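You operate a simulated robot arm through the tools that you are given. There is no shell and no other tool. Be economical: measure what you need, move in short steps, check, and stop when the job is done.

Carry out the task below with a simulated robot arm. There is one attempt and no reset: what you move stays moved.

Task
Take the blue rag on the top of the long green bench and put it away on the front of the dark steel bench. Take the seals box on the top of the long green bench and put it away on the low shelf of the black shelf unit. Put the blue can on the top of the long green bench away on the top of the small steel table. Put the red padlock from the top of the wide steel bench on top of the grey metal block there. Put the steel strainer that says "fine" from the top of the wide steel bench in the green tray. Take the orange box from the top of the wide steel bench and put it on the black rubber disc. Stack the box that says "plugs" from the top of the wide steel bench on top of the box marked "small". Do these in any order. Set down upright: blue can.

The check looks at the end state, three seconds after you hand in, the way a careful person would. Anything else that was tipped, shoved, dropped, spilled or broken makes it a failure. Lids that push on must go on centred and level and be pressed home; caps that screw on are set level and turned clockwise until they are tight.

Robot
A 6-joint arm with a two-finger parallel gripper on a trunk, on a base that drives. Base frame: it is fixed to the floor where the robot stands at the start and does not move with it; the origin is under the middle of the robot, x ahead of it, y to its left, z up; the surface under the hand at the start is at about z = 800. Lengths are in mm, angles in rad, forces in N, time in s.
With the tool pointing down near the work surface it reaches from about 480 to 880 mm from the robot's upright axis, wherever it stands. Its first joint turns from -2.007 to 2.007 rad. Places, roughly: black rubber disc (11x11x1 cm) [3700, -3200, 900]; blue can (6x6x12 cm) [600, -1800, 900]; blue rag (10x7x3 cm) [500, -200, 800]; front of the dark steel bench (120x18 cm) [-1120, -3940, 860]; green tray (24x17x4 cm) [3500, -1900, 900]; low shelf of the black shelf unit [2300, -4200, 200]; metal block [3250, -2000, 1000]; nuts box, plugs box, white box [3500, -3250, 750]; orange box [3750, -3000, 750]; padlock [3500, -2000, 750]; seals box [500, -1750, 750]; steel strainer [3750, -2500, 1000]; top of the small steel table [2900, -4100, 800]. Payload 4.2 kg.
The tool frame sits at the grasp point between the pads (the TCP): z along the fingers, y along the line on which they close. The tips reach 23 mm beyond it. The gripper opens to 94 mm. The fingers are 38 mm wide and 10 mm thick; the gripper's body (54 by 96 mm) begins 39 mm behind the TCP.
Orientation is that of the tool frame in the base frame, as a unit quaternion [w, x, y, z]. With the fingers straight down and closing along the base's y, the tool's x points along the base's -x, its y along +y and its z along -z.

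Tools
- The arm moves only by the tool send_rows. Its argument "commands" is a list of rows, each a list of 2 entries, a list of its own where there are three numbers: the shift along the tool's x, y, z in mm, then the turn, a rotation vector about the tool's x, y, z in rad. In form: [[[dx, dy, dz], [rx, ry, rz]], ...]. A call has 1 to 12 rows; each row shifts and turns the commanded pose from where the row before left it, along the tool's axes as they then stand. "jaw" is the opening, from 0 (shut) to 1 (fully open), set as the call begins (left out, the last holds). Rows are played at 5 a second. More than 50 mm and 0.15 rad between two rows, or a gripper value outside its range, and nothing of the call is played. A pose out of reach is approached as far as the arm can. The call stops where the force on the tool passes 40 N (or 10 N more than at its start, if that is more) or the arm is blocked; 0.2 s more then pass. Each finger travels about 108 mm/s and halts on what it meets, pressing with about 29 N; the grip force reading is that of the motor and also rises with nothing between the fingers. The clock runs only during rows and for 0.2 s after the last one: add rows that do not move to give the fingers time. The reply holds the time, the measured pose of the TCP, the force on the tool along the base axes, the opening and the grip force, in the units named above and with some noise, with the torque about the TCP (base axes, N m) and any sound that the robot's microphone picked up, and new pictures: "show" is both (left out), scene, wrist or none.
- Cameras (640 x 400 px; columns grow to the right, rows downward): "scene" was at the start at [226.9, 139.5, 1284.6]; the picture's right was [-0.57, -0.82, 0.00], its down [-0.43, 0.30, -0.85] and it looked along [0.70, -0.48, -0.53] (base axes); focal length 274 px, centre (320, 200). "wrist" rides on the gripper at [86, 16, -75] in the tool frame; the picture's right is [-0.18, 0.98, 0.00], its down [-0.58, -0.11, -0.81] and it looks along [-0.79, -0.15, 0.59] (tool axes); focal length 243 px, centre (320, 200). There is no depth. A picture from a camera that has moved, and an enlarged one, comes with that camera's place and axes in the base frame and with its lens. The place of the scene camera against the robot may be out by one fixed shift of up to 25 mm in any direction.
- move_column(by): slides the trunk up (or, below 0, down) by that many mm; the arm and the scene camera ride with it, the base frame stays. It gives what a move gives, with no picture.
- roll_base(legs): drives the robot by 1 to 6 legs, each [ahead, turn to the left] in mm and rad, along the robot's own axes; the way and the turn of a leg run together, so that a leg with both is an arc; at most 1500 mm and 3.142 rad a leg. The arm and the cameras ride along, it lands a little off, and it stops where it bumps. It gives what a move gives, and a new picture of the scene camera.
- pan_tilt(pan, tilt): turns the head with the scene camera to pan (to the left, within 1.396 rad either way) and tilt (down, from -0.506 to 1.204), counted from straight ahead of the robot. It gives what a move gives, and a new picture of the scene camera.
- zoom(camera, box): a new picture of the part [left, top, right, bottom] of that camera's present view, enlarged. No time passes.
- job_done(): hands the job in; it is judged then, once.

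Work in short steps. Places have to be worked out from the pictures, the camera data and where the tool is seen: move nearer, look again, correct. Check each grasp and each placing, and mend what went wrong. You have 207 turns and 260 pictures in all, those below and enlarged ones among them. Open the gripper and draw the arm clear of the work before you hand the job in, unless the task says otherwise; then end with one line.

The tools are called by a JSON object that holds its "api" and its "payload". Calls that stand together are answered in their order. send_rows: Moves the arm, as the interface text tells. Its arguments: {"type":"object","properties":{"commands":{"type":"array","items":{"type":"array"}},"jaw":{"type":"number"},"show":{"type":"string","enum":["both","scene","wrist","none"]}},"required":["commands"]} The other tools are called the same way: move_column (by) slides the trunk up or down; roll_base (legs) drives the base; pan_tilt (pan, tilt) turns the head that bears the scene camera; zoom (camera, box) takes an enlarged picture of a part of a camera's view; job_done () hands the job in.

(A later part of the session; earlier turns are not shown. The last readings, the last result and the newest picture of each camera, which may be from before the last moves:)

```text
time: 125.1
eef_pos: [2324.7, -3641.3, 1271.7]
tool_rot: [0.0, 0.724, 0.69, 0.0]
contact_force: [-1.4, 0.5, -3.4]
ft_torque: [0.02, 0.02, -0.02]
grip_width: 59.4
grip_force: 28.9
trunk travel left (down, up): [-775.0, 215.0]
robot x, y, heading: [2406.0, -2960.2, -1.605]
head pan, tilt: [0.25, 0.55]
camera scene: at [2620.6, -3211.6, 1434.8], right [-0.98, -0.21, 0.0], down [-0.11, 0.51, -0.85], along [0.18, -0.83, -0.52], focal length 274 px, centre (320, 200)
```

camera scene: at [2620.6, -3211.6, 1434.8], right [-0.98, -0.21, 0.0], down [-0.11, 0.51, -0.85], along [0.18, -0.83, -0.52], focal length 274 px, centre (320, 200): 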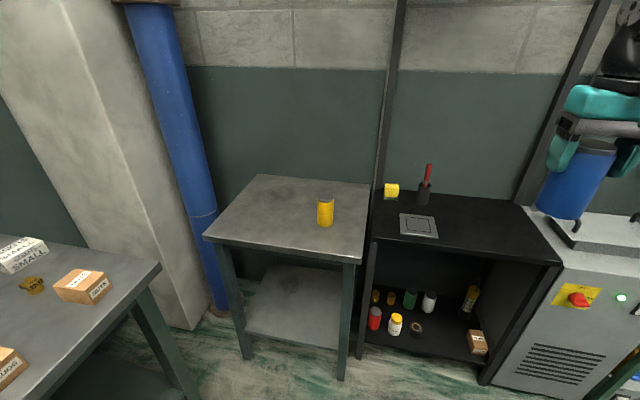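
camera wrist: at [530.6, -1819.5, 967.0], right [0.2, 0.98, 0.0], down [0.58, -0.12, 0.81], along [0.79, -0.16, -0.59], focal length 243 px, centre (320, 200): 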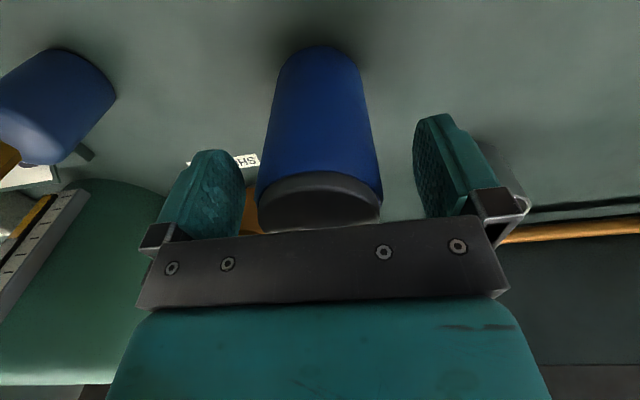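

The table has a yellow can at about (2782,-4049), so the target for the blue can is about (2950,-4030). I draw the arm in and to the left, then drive to about (2650,-3420).

{"api": "send_rows", "payload": {"commands": [[[30, 38, 0], [0, 0, 0]], [[30, 38, 0], [0, 0, 0]], [[30, 38, 0], [0, 0, 0]], [[30, 38, 0], [0, 0, 0]], [[10, 40, 0], [0, 0, 0]], [[0, 0, 0], [0, 0, 0]]], "show": "none"}}

{"api": "roll_base", "payload": {"legs": [[0, 0.515], [520, 0], [0, -0.485]]}}

```text
time: 126.5
eef_pos: [2521.8, -3521.2, 1270.4]
tool_rot: [0.0, 0.724, 0.69, 0.001]
contact_force: [0.0, -0.4, -3.9]
ft_torque: [0.03, -0.01, -0.01]
grip_width: 59.4
grip_force: 28.0
trunk travel left (down, up): [-775.0, 215.0]
robot x, y, heading: [2413.2, -2961.0, -1.602]
head pan, tilt: [0.25, 0.55]
```

```text
time: 132.3
eef_pos: [2774.7, -3970.9, 1272.1]
tool_rot: [0.0, 0.713, 0.701, 0.0]
contact_force: [1.1, 0.9, -3.3]
ft_torque: [0.02, 0.0, -0.01]
grip_width: 59.5
grip_force: 29.5
trunk travel left (down, up): [-775.0, 215.0]
robot x, y, heading: [2645.5, -3415.5, -1.574]
head pan, tilt: [0.25, 0.55]
camera scene: at [2863.1, -3658.7, 1434.8], right [-0.97, -0.24, 0.0], down [-0.13, 0.51, -0.85], along [0.21, -0.83, -0.52], focal length 274 px, centre (320, 200)
```

scene: 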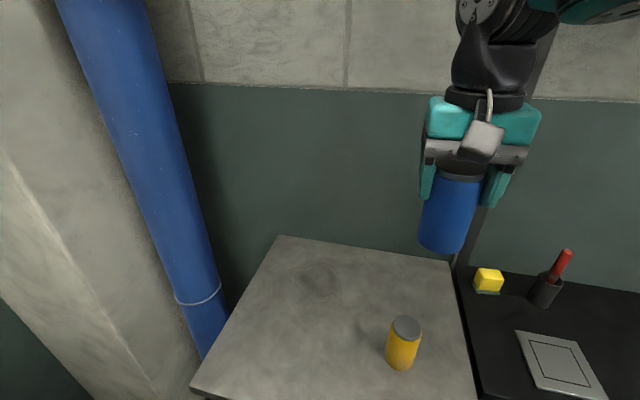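

I move over the target, then lower the column.

{"api": "send_rows", "payload": {"commands": [[[-12, 45, 0], [0, 0, 0]], [[-12, 45, 0], [0, 0, 0]], [[-12, 45, 0], [0, 0, 0]], [[-14, 45, 0], [0, 0, 0]], [[0, 0, 0], [0, 0, 0]]], "show": "none"}}

{"api": "move_column", "payload": {"by": -150}}

{"api": "send_rows", "payload": {"commands": [[[0, 0, 50], [0, 0, 0]], [[0, 0, 50], [0, 0, 0]], [[0, 0, 50], [0, 0, 0]], [[0, 0, 20], [0, 0, 0]], [[0, 0, 0], [0, 0, 0]]]}}

```text
time: 133.5
eef_pos: [2952.4, -4024.4, 1269.4]
tool_rot: [0.0, 0.712, 0.702, 0.001]
contact_force: [0.0, 0.1, -3.0]
ft_torque: [0.05, 0.02, -0.01]
grip_width: 59.2
grip_force: 28.7
trunk travel left (down, up): [-775.0, 215.0]
robot x, y, heading: [2642.4, -3416.4, -1.575]
head pan, tilt: [0.25, 0.55]
```

```text
time: 135.3
eef_pos: [2952.2, -4023.5, 1120.7]
tool_rot: [0.0, 0.713, 0.701, -0.001]
contact_force: [-0.7, 0.4, -2.4]
ft_torque: [0.02, -0.01, 0.01]
grip_width: 59.4
grip_force: 28.6
trunk travel left (down, up): [-625.0, 365.0]
robot x, y, heading: [2647.9, -3414.0, -1.577]
head pan, tilt: [0.25, 0.55]
```

```text
time: 136.5
eef_pos: [2950.5, -4022.5, 949.3]
tool_rot: [-0.001, 0.713, 0.702, 0.001]
contact_force: [0.3, 0.3, -3.2]
ft_torque: [0.03, -0.02, 0.01]
grip_width: 59.3
grip_force: 29.2
trunk travel left (down, up): [-625.0, 365.0]
robot x, y, heading: [2648.8, -3414.2, -1.576]
head pan, tilt: [0.25, 0.55]
camera scene: at [2863.1, -3658.7, 1284.8], right [-0.97, -0.24, 0.0], down [-0.13, 0.51, -0.85], along [0.21, -0.83, -0.52], focal length 274 px, centre (320, 200)
camera wrist: at [2968.6, -3936.0, 1024.3], right [0.98, -0.2, 0.0], down [-0.12, -0.58, 0.81], along [-0.16, -0.79, -0.59], focal length 243 px, centre (320, 200)
```

scene: 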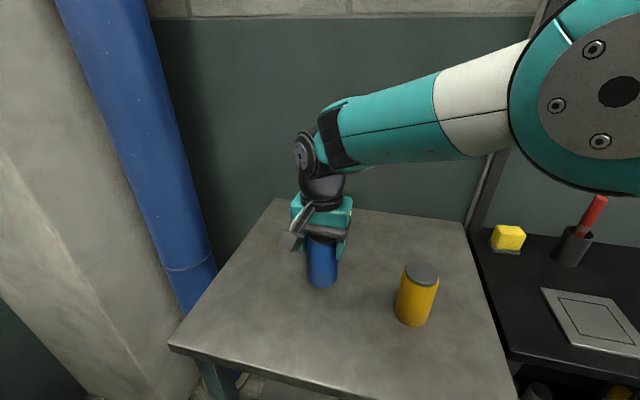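
wrist: 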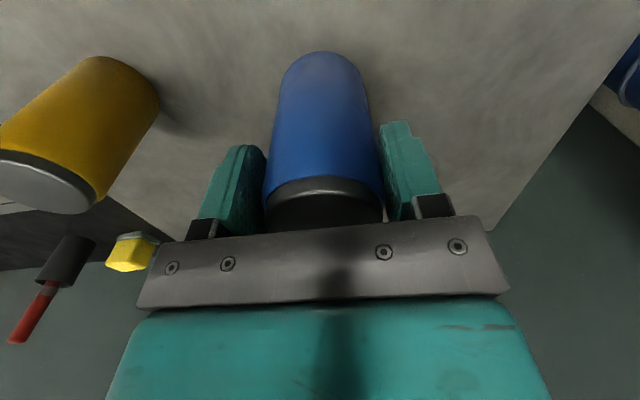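

The spot is clear. I lower to 897 and creep to contact.

{"api": "send_rows", "payload": {"commands": [[[0, 0, 40], [0, 0, 0]], [[0, 0, 10], [0, 0, 0]], [[0, 0, 4], [0, 0, 0]], [[0, 0, 3], [0, 0, 0]], [[0, 0, 3], [0, 0, 0]], [[0, 0, 0], [0, 0, 0]]], "show": "none"}}

```text
time: 137.9
eef_pos: [2952.0, -4023.2, 892.5]
tool_rot: [0.002, 0.711, 0.703, 0.0]
contact_force: [-0.7, 5.8, 38.5]
ft_torque: [0.22, 0.59, -0.12]
grip_width: 59.1
grip_force: 28.6
trunk travel left (down, up): [-625.0, 365.0]
robot x, y, heading: [2644.2, -3411.2, -1.582]
head pan, tilt: [0.25, 0.55]
```

Contact. I relieve the force, open and lift.

{"api": "send_rows", "payload": {"commands": [[[0, 0, -2], [0, 0, 0]], [[0, 0, 0], [0, 0, 0]]], "show": "none"}}

{"api": "send_rows", "payload": {"commands": [[[0, 0, 0], [0, 0, 0]], [[0, 0, 0], [0, 0, 0]], [[0, 0, 0], [0, 0, 0]], [[0, 0, -30], [0, 0, 0]], [[0, 0, -50], [0, 0, 0]], [[0, 0, -50], [0, 0, 0]], [[0, 0, -50], [0, 0, 0]], [[0, 0, -50], [0, 0, 0]]], "jaw": 1}}

```text
time: 138.5
eef_pos: [2952.7, -4022.6, 893.1]
tool_rot: [0.001, 0.712, 0.702, 0.001]
contact_force: [6.3, 1.1, 27.3]
ft_torque: [-0.3, -0.13, 0.06]
grip_width: 58.9
grip_force: 28.9
trunk travel left (down, up): [-625.0, 365.0]
robot x, y, heading: [2648.2, -3411.9, -1.578]
head pan, tilt: [0.25, 0.55]
```

```text
time: 140.3
eef_pos: [2953.4, -4022.6, 1121.7]
tool_rot: [-0.001, 0.712, 0.702, 0.0]
contact_force: [0.0, 0.1, -0.5]
ft_torque: [0.02, 0.01, -0.04]
grip_width: 93.8
grip_force: 0.0
trunk travel left (down, up): [-625.0, 365.0]
robot x, y, heading: [2647.3, -3416.5, -1.572]
head pan, tilt: [0.25, 0.55]
camera scene: at [2863.2, -3658.8, 1284.7], right [-0.97, -0.24, 0.0], down [-0.13, 0.51, -0.85], along [0.21, -0.83, -0.52], focal length 274 px, centre (320, 200)
camera wrist: at [2971.6, -3935.1, 1197.7], right [0.98, -0.2, 0.0], down [-0.12, -0.58, 0.81], along [-0.16, -0.79, -0.59], focal length 243 px, centre (320, 200)
```

scene: 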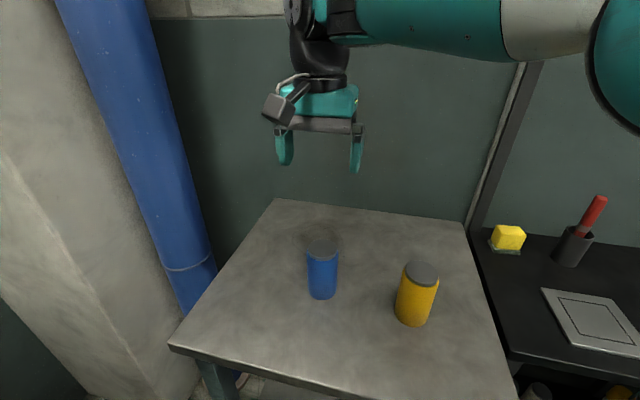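
wrist: 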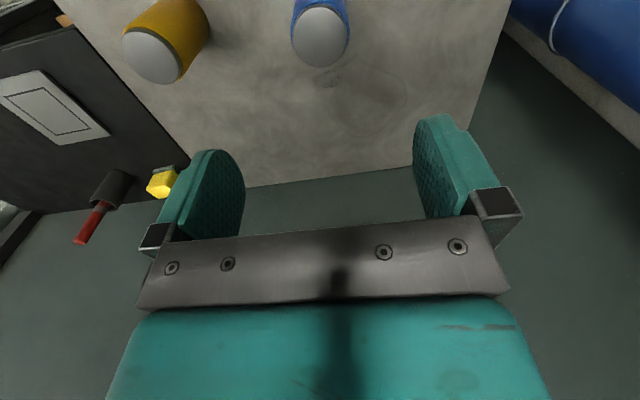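

The blue can stands upright. I pull the arm in and turn to face the wide steel bench at y≈-3400.

{"api": "send_rows", "payload": {"commands": [[[20, -45, 0], [0, 0, 0]], [[20, -45, 0], [0, 0, 0]], [[20, -45, 0], [0, 0, 0]], [[10, -45, 0], [0, 0, 0]], [[0, 0, 0], [0, 0, 0]]], "show": "none"}}

{"api": "move_column", "payload": {"by": 150}}

{"api": "roll_base", "payload": {"legs": [[0, 1.575], [80, 0]]}}

{"api": "pan_tilt", "payload": {"pan": -0.1, "tilt": 0.75}}

```text
time: 141.5
eef_pos: [2771.7, -3950.1, 1121.4]
tool_rot: [0.0, 0.712, 0.702, 0.0]
contact_force: [-0.9, 0.1, -0.2]
ft_torque: [-0.02, -0.01, -0.01]
grip_width: 93.9
grip_force: 0.3
trunk travel left (down, up): [-625.0, 365.0]
robot x, y, heading: [2646.0, -3413.9, -1.576]
head pan, tilt: [0.25, 0.55]
```

```text
time: 143.2
eef_pos: [2773.1, -3951.2, 1271.9]
tool_rot: [0.0, 0.713, 0.702, 0.0]
contact_force: [0.8, -0.2, 0.1]
ft_torque: [-0.03, -0.01, -0.01]
grip_width: 93.9
grip_force: 0.0
trunk travel left (down, up): [-775.0, 215.0]
robot x, y, heading: [2644.8, -3414.9, -1.577]
head pan, tilt: [0.25, 0.55]
```

```text
time: 148.0
eef_pos: [3268.1, -3310.6, 1271.6]
tool_rot: [0.0, 0.027, 1.0, 0.0]
contact_force: [0.2, 0.2, 0.0]
ft_torque: [-0.01, 0.0, -0.01]
grip_width: 94.0
grip_force: 0.0
trunk travel left (down, up): [-775.0, 215.0]
robot x, y, heading: [2728.4, -3415.7, -0.042]
head pan, tilt: [0.25, 0.55]
camera scene: at [2975.9, -3215.6, 1434.8], right [0.2, -0.98, 0.0], down [-0.51, -0.11, -0.85], along [0.83, 0.17, -0.52], focal length 274 px, centre (320, 200)
```

scene: 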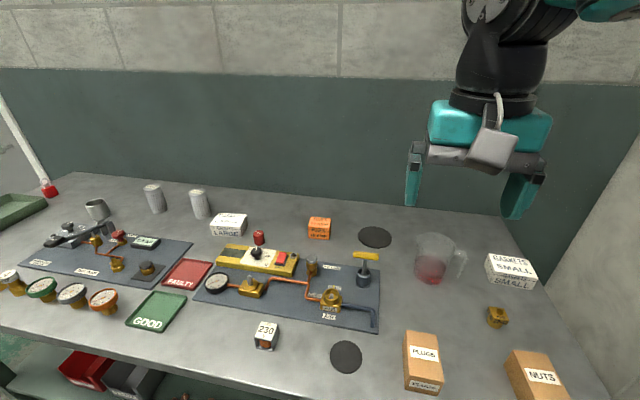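

```text
time: 148.9
eef_pos: [3267.7, -3311.9, 1270.8]
tool_rot: [0.001, 0.027, 1.0, -0.001]
contact_force: [-0.3, 0.5, 0.0]
ft_torque: [0.0, 0.03, 0.01]
grip_width: 94.2
grip_force: 0.1
trunk travel left (down, up): [-775.0, 215.0]
robot x, y, heading: [2729.3, -3416.8, -0.046]
head pan, tilt: [-0.099, 0.75]
camera scene: at [2970.1, -3245.7, 1417.5], right [-0.14, -0.99, 0.0], down [-0.67, 0.1, -0.73], along [0.72, -0.1, -0.68], focal length 274 px, centre (320, 200)
```

scene: 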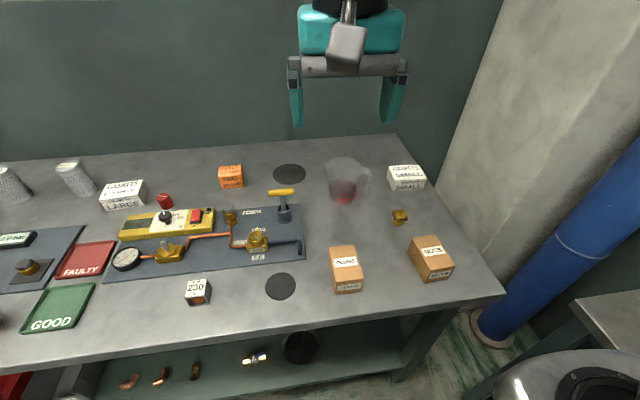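

{"api": "zoom", "payload": {"camera": "scene", "box": [260, 140, 480, 310]}}

```text
2.35 times, centred on (370, 225) of scene
camera zoom: at [2970.1, -3245.7, 1417.5], right [-0.14, -0.99, 0.0], down [-0.67, 0.1, -0.73], along [0.72, -0.1, -0.68], focal length 645 px, centre (202, 141)
```

zoom: 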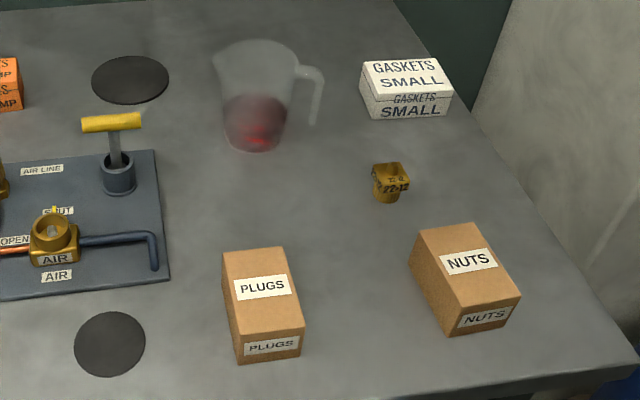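

Plugs box is at about (3278,-3340), aligned with the axes and 54 wide. The "SMALL" gasket box is at about (3564,-3580), top z≈932. I step the base 60 mm ahead and straighten.

{"api": "roll_base", "payload": {"legs": [[60, 0.045]]}}

```text
time: 149.8
eef_pos: [3324.0, -3288.4, 1271.3]
tool_rot: [0.0, 0.004, 1.0, 0.001]
contact_force: [-0.2, -0.1, 0.2]
ft_torque: [0.0, -0.01, -0.02]
grip_width: 94.1
grip_force: 0.0
trunk travel left (down, up): [-775.0, 215.0]
robot x, y, heading: [2787.1, -3416.8, 0.0]
head pan, tilt: [-0.099, 0.75]
camera scene: at [3021.5, -3236.5, 1417.5], right [-0.1, -1.0, 0.0], down [-0.68, 0.07, -0.73], along [0.73, -0.07, -0.68], focal length 274 px, centre (320, 200)
```

scene: 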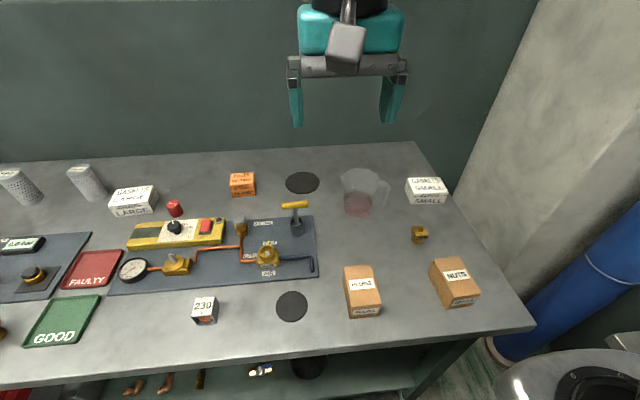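

I move over the plugs box and look with the wrist camera.

{"api": "send_rows", "payload": {"commands": [[[20, -25, 0], [0, 0, 0]], [[26, -25, 0], [0, 0, 0]], [[0, 0, 50], [0, 0, 0]], [[0, 0, 50], [0, 0, 0]], [[0, 0, 50], [0, 0, 0]], [[0, 0, 50], [0, 0, 0]], [[0, 0, 0], [0, 0, 0]]]}}

```text
time: 151.4
eef_pos: [3276.0, -3337.0, 1070.5]
tool_rot: [0.0, 0.004, 1.0, 0.0]
contact_force: [0.5, 0.2, 0.0]
ft_torque: [0.0, 0.03, -0.02]
grip_width: 94.0
grip_force: 0.0
trunk travel left (down, up): [-775.0, 215.0]
robot x, y, heading: [2786.2, -3415.3, 0.003]
head pan, tilt: [-0.099, 0.75]
camera scene: at [3021.4, -3236.6, 1417.5], right [-0.1, -1.0, 0.0], down [-0.68, 0.07, -0.73], along [0.73, -0.07, -0.68], focal length 274 px, centre (320, 200)
camera wrist: at [3189.8, -3319.5, 1145.9], right [0.19, 0.98, 0.0], down [0.58, -0.11, 0.81], along [0.79, -0.16, -0.59], focal length 243 px, centre (320, 200)
```

scene: 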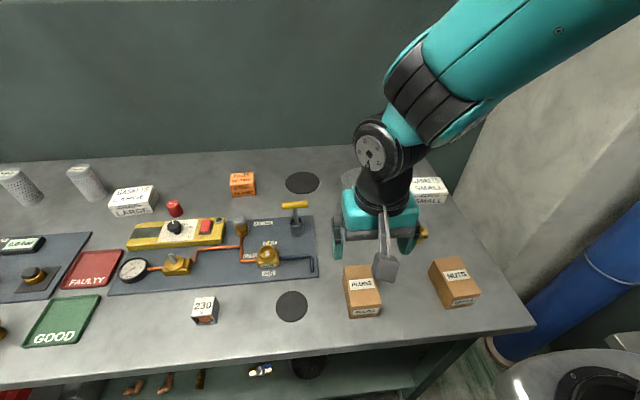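
wrist: 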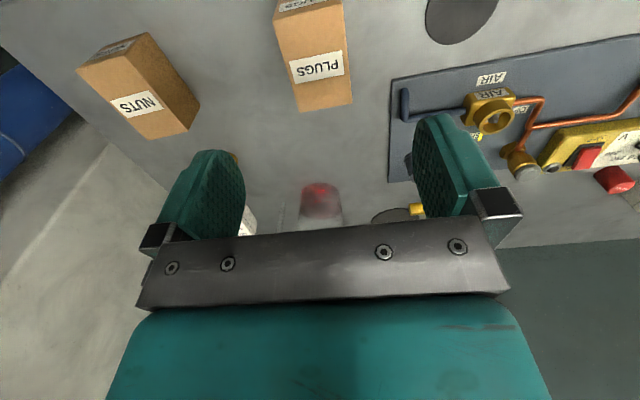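

The wrist view confirms centre (3277,-3340). I go down to z≈928 and grip.

{"api": "send_rows", "payload": {"commands": [[[-2, -4, 45], [0, 0, 0]], [[0, 0, 45], [0, 0, 0]], [[0, 0, 35], [0, 0, 0]], [[0, 0, 17], [0, 0, 0]], [[0, 0, 0], [0, 0, 0]]], "show": "wrist"}}

```text
time: 152.6
eef_pos: [3278.3, -3341.7, 929.1]
tool_rot: [-0.001, 0.004, 1.0, 0.0]
contact_force: [0.0, -1.1, -0.6]
ft_torque: [0.0, 0.01, 0.0]
grip_width: 94.0
grip_force: 0.1
trunk travel left (down, up): [-775.0, 215.0]
robot x, y, heading: [2788.0, -3418.3, 0.004]
head pan, tilt: [-0.099, 0.75]
camera wrist: at [3192.4, -3323.7, 1004.5], right [0.19, 0.98, 0.0], down [0.58, -0.11, 0.81], along [0.79, -0.16, -0.59], focal length 243 px, centre (320, 200)
```

wrist: 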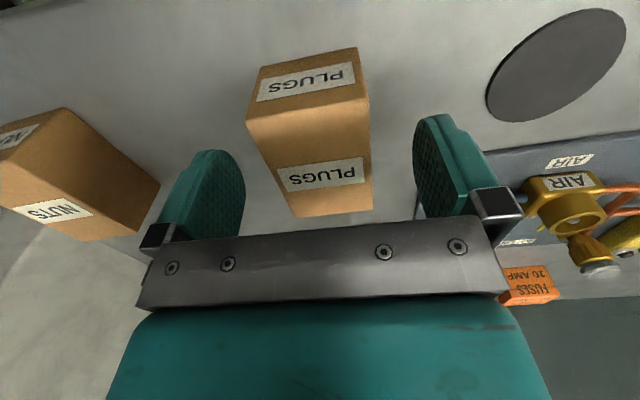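

{"api": "send_rows", "payload": {"commands": [[[0, 0, 0], [0, 0, 0]], [[0, 0, 0], [0, 0, 0]], [[0, 0, 0], [0, 0, 0]], [[0, 0, -30], [0, 0, 0]], [[0, 0, -50], [0, 0, 0]], [[0, 0, -50], [0, 0, 0]], [[0, 0, -50], [0, 0, 0]], [[0, 0, -35], [0, 0, 0]], [[0, 0, 0], [0, 0, 0]]], "jaw": 0, "show": "none"}}

{"api": "send_rows", "payload": {"commands": [[[0, -48, 0], [0, 0, 0]], [[0, -48, 0], [0, 0, 0]], [[-20, -45, 0], [0, 0, 0]], [[-30, -39, 0], [0, 0, 0]], [[-35, -35, 0], [0, 0, 0]], [[-45, -15, 0], [0, 0, 0]], [[-45, 0, 0], [0, 0, 0]], [[-45, 0, 0], [0, 0, 0]], [[0, 0, 0], [0, 0, 0]]]}}

```text
time: 154.6
eef_pos: [3276.8, -3340.3, 1146.1]
tool_rot: [0.0, 0.004, 1.0, 0.0]
contact_force: [0.0, -1.0, -0.3]
ft_torque: [0.0, 0.0, -0.04]
grip_width: 0.1
grip_force: 28.6
trunk travel left (down, up): [-775.0, 215.0]
robot x, y, heading: [2786.9, -3415.9, -0.0]
head pan, tilt: [-0.099, 0.75]
```

```text
time: 156.6
eef_pos: [3497.9, -3575.5, 1146.7]
tool_rot: [0.0, 0.004, 1.0, 0.0]
contact_force: [-0.8, -0.2, 1.0]
ft_torque: [0.01, 0.0, -0.04]
grip_width: 0.1
grip_force: 29.1
trunk travel left (down, up): [-775.0, 215.0]
robot x, y, heading: [2787.2, -3420.0, 0.001]
head pan, tilt: [-0.099, 0.75]
camera scene: at [3021.5, -3236.6, 1417.4], right [-0.1, -1.0, 0.0], down [-0.68, 0.07, -0.73], along [0.73, -0.07, -0.68], focal length 274 px, centre (320, 200)
camera wrist: at [3411.2, -3557.3, 1222.3], right [0.19, 0.98, 0.0], down [0.58, -0.11, 0.81], along [0.79, -0.16, -0.59], focal length 243 px, centre (320, 200)
```

scene: 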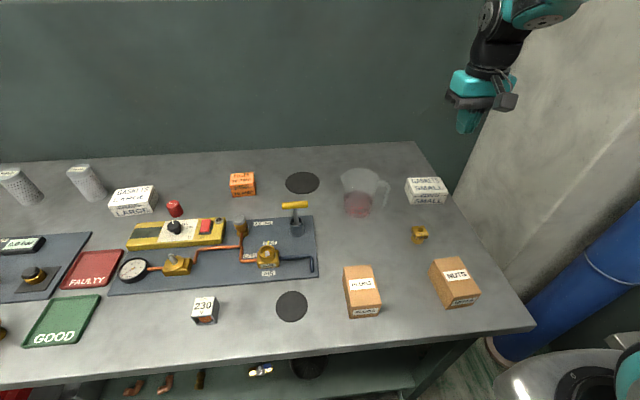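
wrist: 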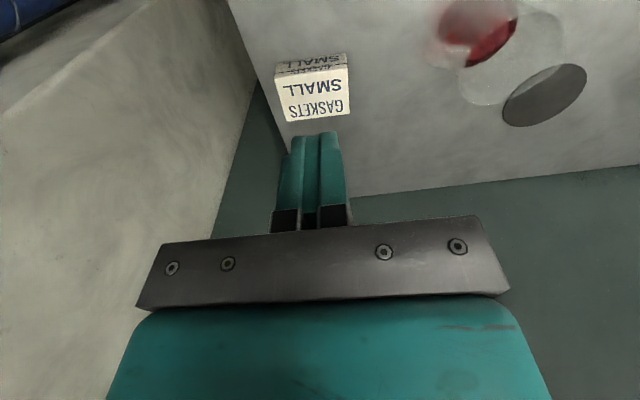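

The grip closed on nothing. Comparing two wrist heights puts the plugs box top at about z 900, so the bench is at about 850 and the box centre is near (3302,-3345). The box itself wasn't moved. I go back over it with the jaws open.

{"api": "send_rows", "payload": {"commands": [[[45, 0, 0], [0, 0, 0]], [[45, 15, 0], [0, 0, 0]], [[40, 25, 0], [0, 0, 0]], [[35, 35, 0], [0, 0, 0]], [[31, 35, 0], [0, 0, 0]], [[0, 45, 0], [0, 0, 0]], [[0, 45, 0], [0, 0, 0]], [[0, 30, 0], [0, 0, 0]], [[0, 0, 50], [0, 0, 0]], [[0, 0, 50], [0, 0, 0]], [[0, 0, 50], [0, 0, 0]], [[0, 0, 0], [0, 0, 0]]], "jaw": 1, "show": "wrist"}}

```text
time: 159.2
eef_pos: [3303.8, -3339.8, 993.8]
tool_rot: [0.0, 0.004, 1.0, 0.0]
contact_force: [0.6, -0.2, 0.2]
ft_torque: [-0.01, -0.01, 0.01]
grip_width: 94.5
grip_force: 0.0
trunk travel left (down, up): [-775.0, 215.0]
robot x, y, heading: [2786.8, -3415.3, -0.002]
head pan, tilt: [-0.099, 0.75]
camera wrist: at [3217.2, -3323.3, 1069.8], right [0.19, 0.98, 0.0], down [0.58, -0.11, 0.81], along [0.79, -0.16, -0.59], focal length 243 px, centre (320, 200)
```

wrist: 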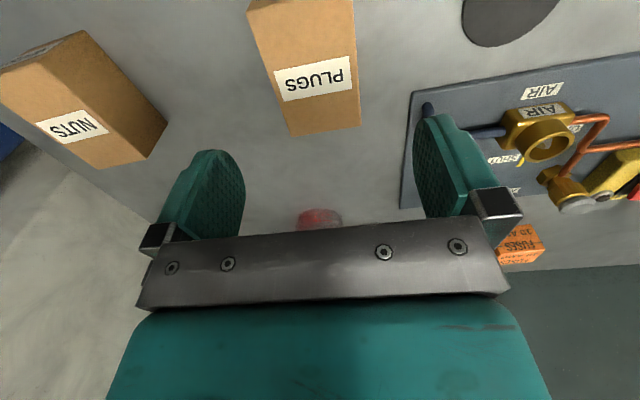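

Consistent: centre (3302,-3345), top ≈900. I go down to z≈882 and look before gripping.

{"api": "send_rows", "payload": {"commands": [[[1, -5, 40], [0, 0, 0]], [[0, 0, 40], [0, 0, 0]], [[0, 0, 22], [0, 0, 0]], [[0, 0, 8], [0, 0, 0]], [[0, 0, 0], [0, 0, 0]]], "show": "wrist"}}

```text
time: 160.4
eef_pos: [3302.6, -3347.2, 884.2]
tool_rot: [0.0, 0.004, 1.0, 0.0]
contact_force: [-1.3, -0.1, 0.7]
ft_torque: [0.04, 0.01, 0.0]
grip_width: 93.9
grip_force: 0.1
trunk travel left (down, up): [-775.0, 215.0]
robot x, y, heading: [2782.3, -3421.8, 0.001]
head pan, tilt: [-0.099, 0.75]
camera wrist: at [3215.6, -3328.8, 960.0], right [0.19, 0.98, 0.0], down [0.58, -0.11, 0.81], along [0.79, -0.16, -0.59], focal length 243 px, centre (320, 200)
```

wrist: 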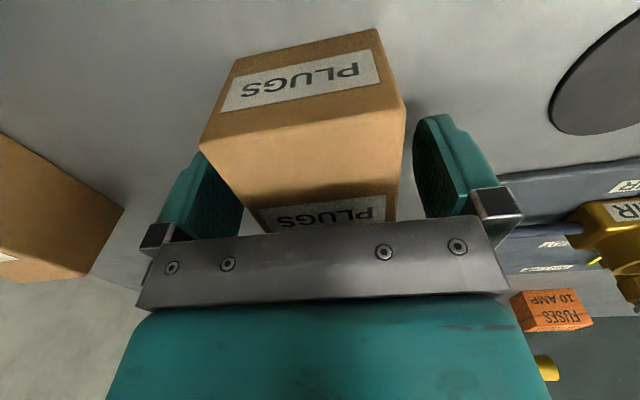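

{"api": "send_rows", "payload": {"commands": [[[0, 0, 3], [0, 0, 0]], [[0, 0, 0], [0, 0, 0]], [[0, 0, 0], [0, 0, 0]], [[0, 0, -30], [0, 0, 0]], [[0, 0, -50], [0, 0, 0]], [[0, 0, -50], [0, 0, 0]], [[0, 0, -50], [0, 0, 0]], [[0, 0, -50], [0, 0, 0]], [[0, 0, -30], [0, 0, 0]], [[0, 0, 0], [0, 0, 0]]], "jaw": 0, "show": "none"}}

```text
time: 162.6
eef_pos: [3300.1, -3348.7, 1142.6]
tool_rot: [0.0, 0.004, 1.0, 0.0]
contact_force: [0.2, -0.6, -2.6]
ft_torque: [0.03, -0.03, 0.02]
grip_width: 59.9
grip_force: 29.0
trunk travel left (down, up): [-775.0, 215.0]
robot x, y, heading: [2786.5, -3419.6, 0.003]
head pan, tilt: [-0.099, 0.75]
```

Held at 60 mm. I carry it clear of the jug to above the small gasket box.

{"api": "send_rows", "payload": {"commands": [[[0, -48, 0], [0, 0, 0]], [[0, -48, 0], [0, 0, 0]], [[-20, -45, 0], [0, 0, 0]], [[-30, -39, 0], [0, 0, 0]], [[-35, -35, 0], [0, 0, 0]], [[-35, -35, 0], [0, 0, 0]], [[-45, -7, 0], [0, 0, 0]], [[-45, 0, 0], [0, 0, 0]], [[-45, 0, 0], [0, 0, 0]], [[-40, 0, 0], [0, 0, 0]], [[0, 0, 0], [0, 0, 0]]]}}

```text
time: 165.0
eef_pos: [3591.4, -3608.8, 1142.3]
tool_rot: [-0.001, 0.005, 1.0, 0.001]
contact_force: [0.0, 0.1, -2.0]
ft_torque: [0.0, -0.02, 0.0]
grip_width: 59.9
grip_force: 29.0
trunk travel left (down, up): [-775.0, 215.0]
robot x, y, heading: [2784.6, -3419.1, -0.002]
head pan, tilt: [-0.099, 0.75]
camera scene: at [3021.6, -3236.6, 1417.4], right [-0.1, -1.0, 0.0], down [-0.68, 0.07, -0.73], along [0.73, -0.07, -0.68], focal length 274 px, centre (320, 200)
camera wrist: at [3505.1, -3590.1, 1217.9], right [0.19, 0.98, 0.0], down [0.58, -0.11, 0.81], along [0.79, -0.16, -0.59], focal length 243 px, centre (320, 200)
```

scene: 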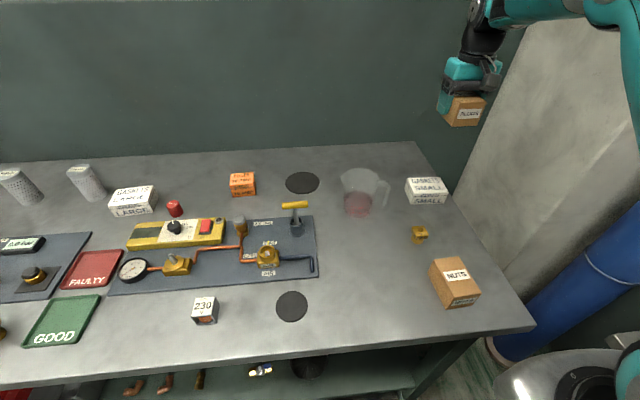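
wrist: 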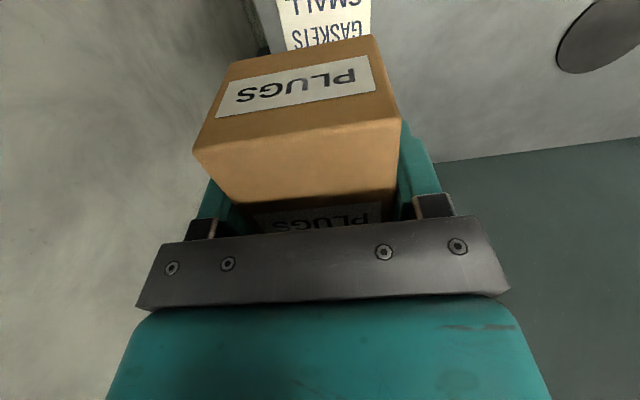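

I check the gasket box's place with a zoom before lowering.

{"api": "zoom", "payload": {"camera": "scene", "box": [380, 80, 500, 220]}}

```text
2.86 times, centred on (440, 150) of scene
camera zoom: at [3021.6, -3236.6, 1417.4], right [-0.1, -1.0, 0.0], down [-0.68, 0.07, -0.73], along [0.73, -0.07, -0.68], focal length 783 px, centre (-23, 343)
```

zoom: 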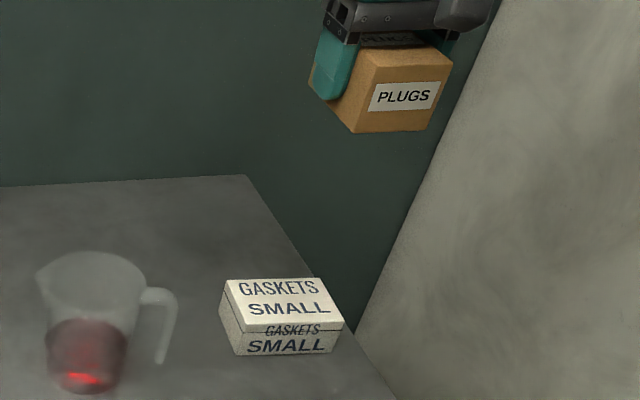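

Combining the views with the held box as reference, the gasket box centre is at about (3612,-3607). I shift and lower to z≈945.

{"api": "send_rows", "payload": {"commands": [[[-20, 1, 20], [0, 0, 0]], [[0, 0, 45], [0, 0, 0]], [[0, 0, 45], [0, 0, 0]], [[0, 0, 45], [0, 0, 0]], [[0, 0, 42], [0, 0, 0]], [[0, 0, 0], [0, 0, 0]]]}}

{"api": "zoom", "payload": {"camera": "scene", "box": [380, 120, 500, 220]}}

```text
time: 166.4
eef_pos: [3612.4, -3607.0, 946.3]
tool_rot: [0.0, 0.005, 1.0, 0.0]
contact_force: [0.7, 0.4, -2.2]
ft_torque: [-0.01, -0.02, 0.01]
grip_width: 60.0
grip_force: 29.0
trunk travel left (down, up): [-775.0, 215.0]
robot x, y, heading: [2784.4, -3420.6, -0.003]
head pan, tilt: [-0.099, 0.75]
camera scene: at [3021.6, -3236.6, 1417.4], right [-0.1, -1.0, 0.0], down [-0.68, 0.07, -0.73], along [0.73, -0.07, -0.68], focal length 274 px, centre (320, 200)
camera wrist: at [3526.5, -3589.1, 1021.8], right [0.19, 0.98, 0.0], down [0.58, -0.11, 0.81], along [0.79, -0.16, -0.59], focal length 243 px, centre (320, 200)
```

scene: 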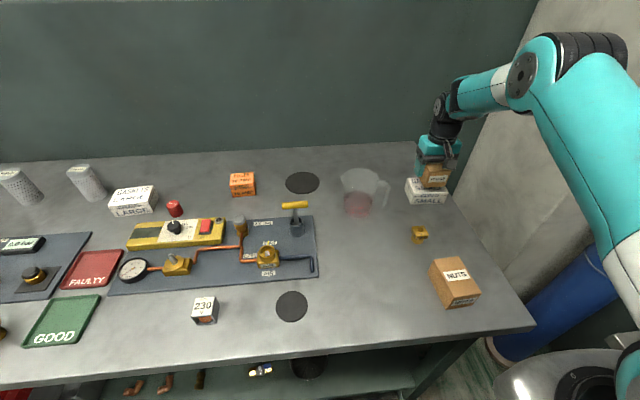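
wrist: 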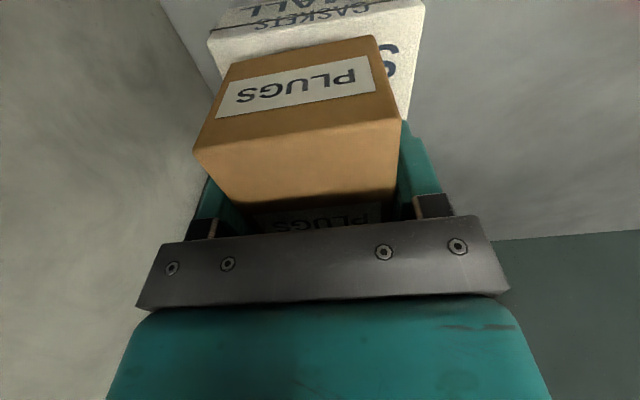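

```text
4.00 times, centred on (440, 170) of scene
camera zoom: at [3021.6, -3236.6, 1417.4], right [-0.1, -1.0, 0.0], down [-0.68, 0.07, -0.73], along [0.73, -0.07, -0.68], focal length 1096 px, centre (-160, 320)
```

zoom: 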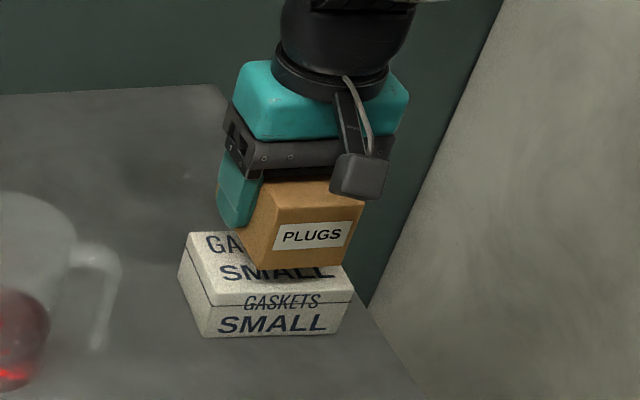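

The wrist view puts the gasket box centre at about (3605,-3602). I shift a little and creep down to contact.

{"api": "send_rows", "payload": {"commands": [[[7, 4, 8], [0, 0, 0]], [[0, 0, 5], [0, 0, 0]], [[0, 0, 4], [0, 0, 0]], [[0, 0, 4], [0, 0, 0]], [[0, 0, 0], [0, 0, 0]]], "show": "none"}}

```text
time: 167.6
eef_pos: [3606.0, -3602.5, 927.0]
tool_rot: [0.003, 0.006, 1.0, 0.0]
contact_force: [-2.0, -0.4, 24.6]
ft_torque: [0.06, 0.28, -0.03]
grip_width: 60.0
grip_force: 29.3
trunk travel left (down, up): [-775.0, 215.0]
robot x, y, heading: [2786.1, -3421.1, 0.003]
head pan, tilt: [-0.099, 0.75]
```

Contact at 927. I release and lift.

{"api": "send_rows", "payload": {"commands": [[[0, 0, -1], [0, 0, 0]], [[0, 0, 0], [0, 0, 0]], [[0, 0, 0], [0, 0, 0]], [[0, 0, 0], [0, 0, 0]], [[0, 0, -30], [0, 0, 0]], [[0, 0, -50], [0, 0, 0]], [[0, 0, -50], [0, 0, 0]], [[0, 0, -50], [0, 0, 0]], [[30, 0, -30], [0, 0, 0]]], "jaw": 1}}

{"api": "zoom", "payload": {"camera": "scene", "box": [380, 120, 500, 220]}}

```text
time: 169.6
eef_pos: [3578.5, -3603.1, 1132.7]
tool_rot: [-0.001, 0.004, 1.0, 0.0]
contact_force: [0.6, -0.8, -0.2]
ft_torque: [0.02, 0.05, 0.03]
grip_width: 93.9
grip_force: 0.2
trunk travel left (down, up): [-775.0, 215.0]
robot x, y, heading: [2782.6, -3417.7, -0.0]
head pan, tilt: [-0.099, 0.75]
camera scene: at [3022.2, -3236.6, 1417.3], right [-0.1, -1.0, 0.0], down [-0.68, 0.07, -0.73], along [0.73, -0.07, -0.68], focal length 274 px, centre (320, 200)
camera wrist: at [3491.6, -3585.1, 1207.7], right [0.19, 0.98, 0.0], down [0.58, -0.11, 0.81], along [0.79, -0.16, -0.59], focal length 243 px, centre (320, 200)
```

scene: 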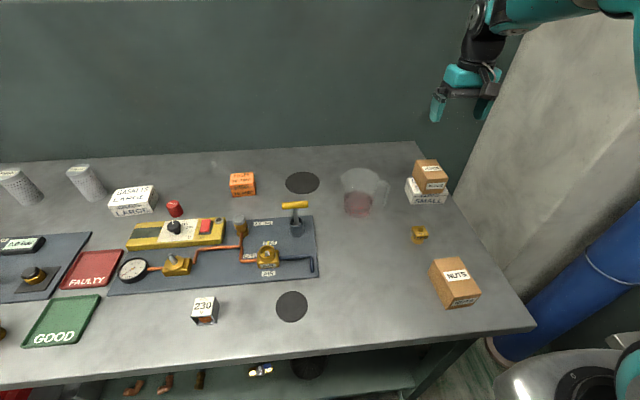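
wrist: 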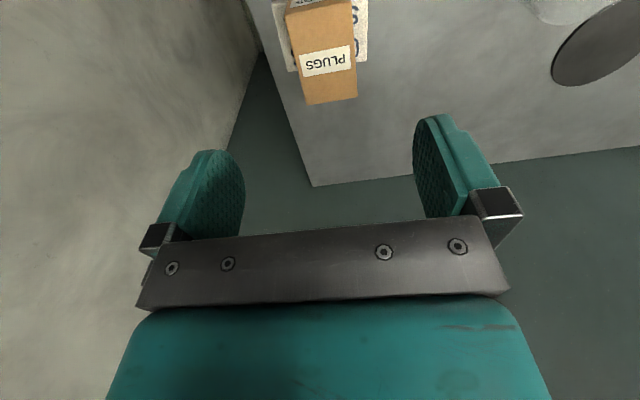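

```text
4.00 times, centred on (440, 170) of scene
camera zoom: at [3022.2, -3236.6, 1417.3], right [-0.1, -1.0, 0.0], down [-0.68, 0.07, -0.73], along [0.73, -0.07, -0.68], focal length 1096 px, centre (-160, 320)
```

zoom: 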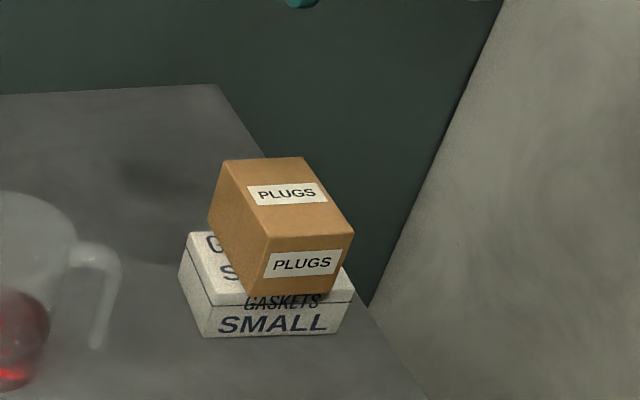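

Stacked neatly. Next is the orange box. I draw the arm in and shift the base along the bench to about (2860,-3150).

{"api": "send_rows", "payload": {"commands": [[[40, 25, 0], [0, 0, 0]], [[40, 25, 0], [0, 0, 0]], [[40, 25, 0], [0, 0, 0]], [[40, 25, 0], [0, 0, 0]], [[40, 25, 0], [0, 0, 0]], [[40, 25, 0], [0, 0, 0]], [[0, 30, 0], [0, 0, 0]], [[0, 0, 0], [0, 0, 0]]], "show": "none"}}

{"api": "roll_base", "payload": {"legs": [[0, 1.298], [278, 0], [0, -1.298]]}}

{"api": "pan_tilt", "payload": {"pan": 0.0, "tilt": 0.7}}

```text
time: 171.4
eef_pos: [3337.9, -3419.5, 1133.9]
tool_rot: [0.0, 0.004, 1.0, 0.0]
contact_force: [-0.1, 0.3, -0.7]
ft_torque: [0.0, 0.0, 0.01]
grip_width: 93.7
grip_force: 0.1
trunk travel left (down, up): [-775.0, 215.0]
robot x, y, heading: [2787.5, -3420.2, 0.001]
head pan, tilt: [-0.099, 0.75]
```

```text
time: 179.7
eef_pos: [3416.2, -3143.8, 1134.1]
tool_rot: [0.0, -0.002, 1.0, 0.0]
contact_force: [-1.0, -0.9, 0.0]
ft_torque: [0.0, 0.0, -0.04]
grip_width: 94.1
grip_force: 0.0
trunk travel left (down, up): [-775.0, 215.0]
robot x, y, heading: [2864.2, -3150.1, 0.014]
head pan, tilt: [-0.099, 0.75]
camera scene: at [3095.8, -2964.9, 1417.4], right [-0.09, -1.0, 0.0], down [-0.68, 0.06, -0.73], along [0.73, -0.06, -0.68], focal length 274 px, centre (320, 200)
```

scene: 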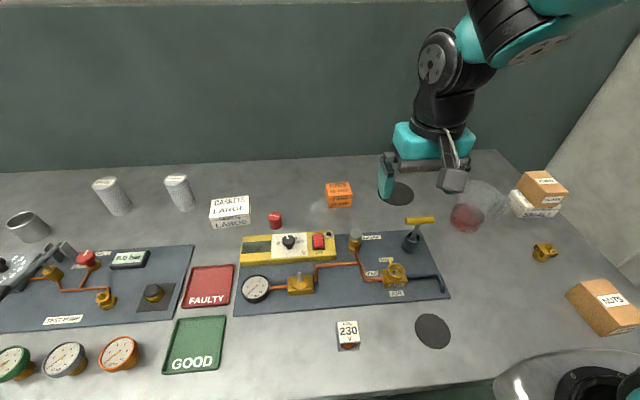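

```text
time: 180.4
eef_pos: [3415.8, -3143.0, 1133.6]
tool_rot: [-0.001, -0.003, 1.0, 0.0]
contact_force: [0.6, 0.0, 0.5]
ft_torque: [-0.03, -0.01, 0.01]
grip_width: 94.0
grip_force: 0.0
trunk travel left (down, up): [-775.0, 215.0]
robot x, y, heading: [2863.6, -3149.6, 0.017]
head pan, tilt: [0.0, 0.7]
camera scene: at [3098.2, -2956.7, 1421.7], right [0.01, -1.0, 0.0], down [-0.64, -0.01, -0.76], along [0.76, 0.01, -0.64], focal length 274 px, centre (320, 200)
```

scene: 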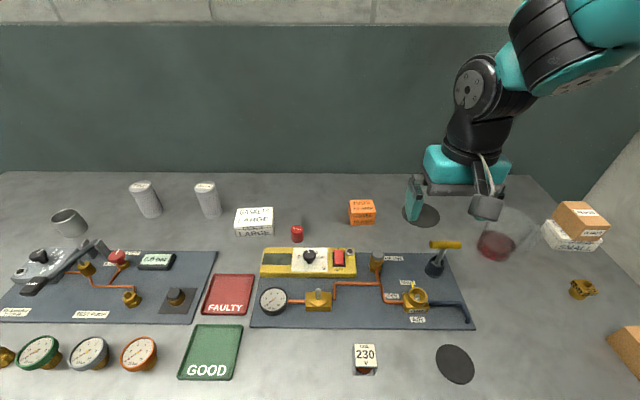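

{"api": "zoom", "payload": {"camera": "scene", "box": [320, 180, 480, 290]}}

```text
3.64 times, centred on (400, 235) of scene
camera zoom: at [3098.2, -2956.7, 1421.7], right [0.01, -1.0, 0.0], down [-0.64, -0.01, -0.76], along [0.76, 0.01, -0.64], focal length 997 px, centre (29, 73)
```

zoom: 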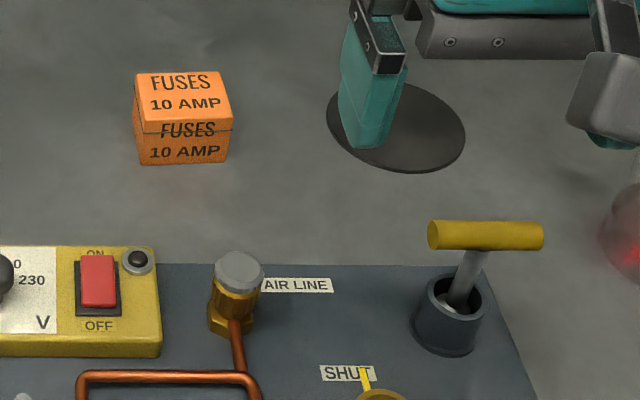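

Corrected estimates: orange box (3681,-3062), 72 wide along y, top ≈898; rubber disc (3699,-3245). I move over the box.

{"api": "send_rows", "payload": {"commands": [[[-42, 14, 0], [0, 0, 0]], [[-42, 14, 0], [0, 0, 0]], [[-42, 14, 0], [0, 0, 0]], [[-42, 14, 0], [0, 0, 0]], [[-42, 14, 0], [0, 0, 0]], [[-42, 11, 0], [0, 0, 0]], [[-13, 0, 40], [0, 0, 0]], [[0, 0, 40], [0, 0, 0]], [[0, 0, 0], [0, 0, 0]]], "show": "wrist"}}

```text
time: 182.4
eef_pos: [3679.6, -3059.6, 1055.6]
tool_rot: [0.0, -0.003, 1.0, 0.0]
contact_force: [0.0, 0.5, -0.5]
ft_torque: [0.02, -0.01, 0.03]
grip_width: 93.9
grip_force: 0.0
trunk travel left (down, up): [-775.0, 215.0]
robot x, y, heading: [2864.9, -3148.8, 0.018]
head pan, tilt: [0.0, 0.7]
camera wrist: at [3593.3, -3043.5, 1130.3], right [0.18, 0.98, 0.0], down [0.58, -0.11, 0.81], along [0.79, -0.14, -0.59], focal length 243 px, centre (320, 200)
```

wrist: 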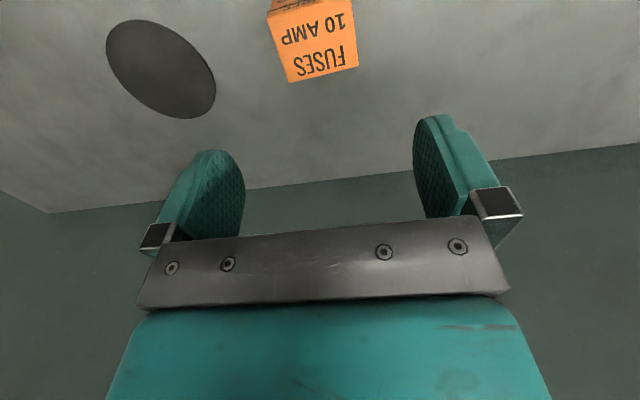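

The wrist view gives box centre (3681,-3061) and disc centre ≈(3691,-3238). I go down to z≈879.

{"api": "send_rows", "payload": {"commands": [[[-1, -1, 45], [0, 0, 0]], [[0, 0, 45], [0, 0, 0]], [[0, 0, 45], [0, 0, 0]], [[0, 0, 30], [0, 0, 0]], [[0, 0, 11], [0, 0, 0]], [[0, 0, 0], [0, 0, 0]]], "show": "wrist"}}

```text
time: 183.8
eef_pos: [3680.3, -3061.2, 875.4]
tool_rot: [0.0, -0.002, 1.0, 0.0]
contact_force: [0.5, -0.2, 0.0]
ft_torque: [-0.02, -0.02, 0.0]
grip_width: 94.0
grip_force: 0.0
trunk travel left (down, up): [-775.0, 215.0]
robot x, y, heading: [2861.2, -3151.4, 0.014]
head pan, tilt: [0.0, 0.7]
camera wrist: at [3593.9, -3045.4, 952.0], right [0.18, 0.98, 0.0], down [0.58, -0.11, 0.81], along [0.79, -0.14, -0.59], focal length 243 px, centre (320, 200)
```

wrist: 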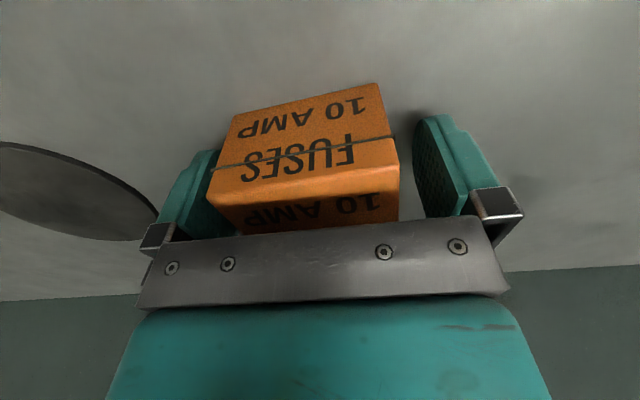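

{"api": "send_rows", "payload": {"commands": [[[0, 0, 0], [0, 0, 0]], [[0, 0, 0], [0, 0, 0]], [[0, 0, 0], [0, 0, 0]], [[0, 0, -30], [0, 0, 0]], [[0, 0, -50], [0, 0, 0]], [[0, 0, -20], [0, 0, 0]], [[0, 0, 0], [0, 0, 0]]], "jaw": 0, "show": "wrist"}}

```text
time: 185.4
eef_pos: [3680.2, -3061.5, 978.5]
tool_rot: [-0.001, -0.003, 1.0, 0.0]
contact_force: [-0.2, -0.4, -1.2]
ft_torque: [-0.04, 0.0, -0.02]
grip_width: 67.7
grip_force: 29.2
trunk travel left (down, up): [-775.0, 215.0]
robot x, y, heading: [2863.0, -3151.9, 0.01]
head pan, tilt: [0.0, 0.7]
camera wrist: at [3593.7, -3045.3, 1054.0], right [0.18, 0.98, 0.0], down [0.58, -0.11, 0.81], along [0.79, -0.14, -0.59], focal length 243 px, centre (320, 200)
```

wrist: 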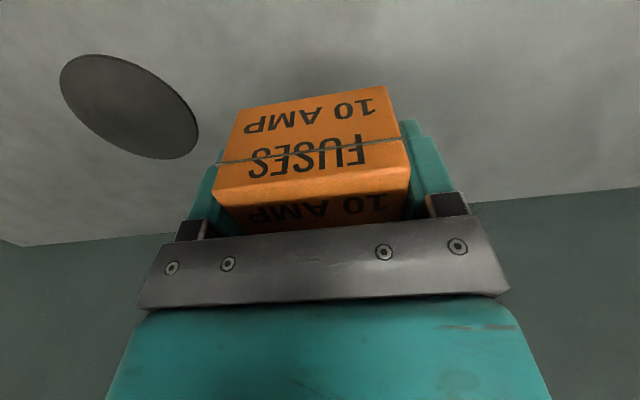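

Held at 68 mm. I carry it to the disc at about (3689,-3237).

{"api": "send_rows", "payload": {"commands": [[[-2, -45, 0], [0, 0, 0]], [[-2, -45, 0], [0, 0, 0]], [[-2, -45, 0], [0, 0, 0]], [[-2, -40, 0], [0, 0, 0]], [[0, 0, 40], [0, 0, 0]], [[0, 0, 20], [0, 0, 0]], [[0, 0, 0], [0, 0, 0]]]}}

{"api": "zoom", "payload": {"camera": "scene", "box": [340, 160, 500, 270]}}

```text
time: 187.0
eef_pos: [3688.5, -3236.8, 917.3]
tool_rot: [0.0, -0.002, 1.0, 0.0]
contact_force: [-0.9, -0.4, -1.3]
ft_torque: [-0.02, -0.01, 0.0]
grip_width: 67.6
grip_force: 28.5
trunk travel left (down, up): [-775.0, 215.0]
robot x, y, heading: [2862.1, -3148.5, 0.014]
head pan, tilt: [0.0, 0.7]
camera scene: at [3098.2, -2956.7, 1421.7], right [0.01, -1.0, 0.0], down [-0.64, -0.01, -0.76], along [0.76, 0.01, -0.64], focal length 274 px, centre (320, 200)
camera wrist: at [3602.5, -3220.9, 991.9], right [0.18, 0.98, 0.0], down [0.58, -0.11, 0.81], along [0.79, -0.14, -0.59], focal length 243 px, centre (320, 200)
```

scene: 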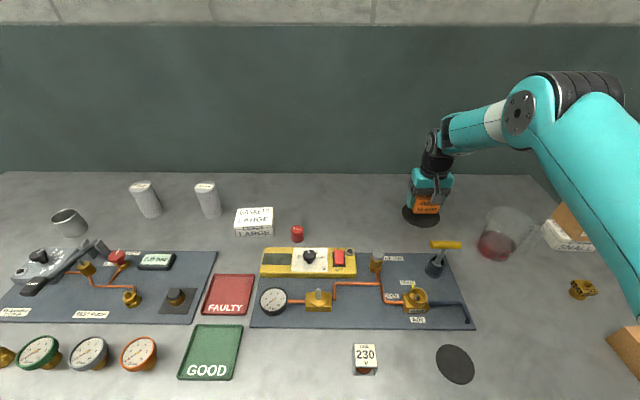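
wrist: 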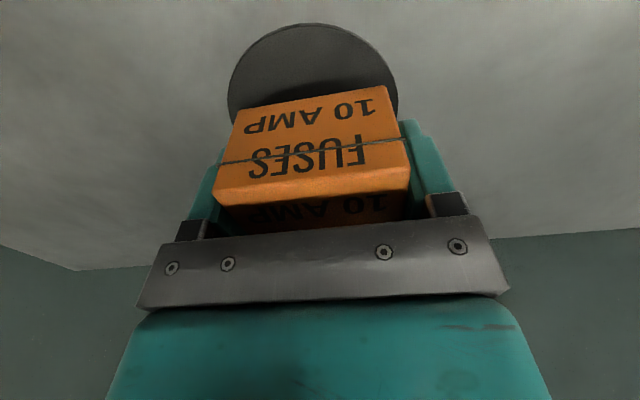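

```text
3.64 times, centred on (420, 215) of scene
camera zoom: at [3098.2, -2956.7, 1421.7], right [0.01, -1.0, 0.0], down [-0.64, -0.01, -0.76], along [0.76, 0.01, -0.64], focal length 997 px, centre (-44, 146)
```

zoom: 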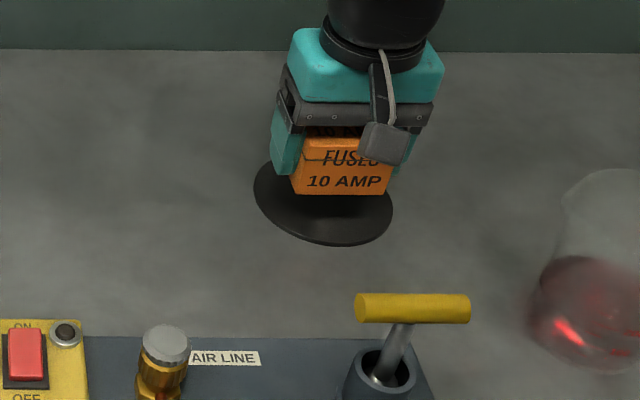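

Disc centre refined to about (3695,-3238). I shift 6 mm and creep down to contact.

{"api": "send_rows", "payload": {"commands": [[[-6, -1, 20], [0, 0, 0]], [[0, 0, 6], [0, 0, 0]], [[0, 0, 4], [0, 0, 0]], [[0, 0, 3], [0, 0, 0]], [[0, 0, 0], [0, 0, 0]]], "show": "none"}}

```text
time: 188.2
eef_pos: [3696.8, -3238.8, 884.5]
tool_rot: [0.0, -0.003, 1.0, 0.0]
contact_force: [0.4, 0.0, -1.6]
ft_torque: [0.03, -0.02, 0.02]
grip_width: 67.9
grip_force: 28.9
trunk travel left (down, up): [-775.0, 215.0]
robot x, y, heading: [2865.0, -3151.0, 0.012]
head pan, tilt: [0.0, 0.7]
```

{"api": "send_rows", "payload": {"commands": [[[0, 0, 2], [0, 0, 0]], [[0, 0, 2], [0, 0, 0]], [[0, 0, 2], [0, 0, 0]], [[0, 0, 0], [0, 0, 0]]], "show": "none"}}

```text
time: 189.2
eef_pos: [3695.7, -3238.5, 880.3]
tool_rot: [0.001, -0.003, 1.0, 0.0]
contact_force: [-3.1, 0.7, 14.6]
ft_torque: [-0.01, 0.21, -0.01]
grip_width: 67.7
grip_force: 29.0
trunk travel left (down, up): [-775.0, 215.0]
robot x, y, heading: [2864.9, -3146.3, 0.016]
head pan, tilt: [0.0, 0.7]
```

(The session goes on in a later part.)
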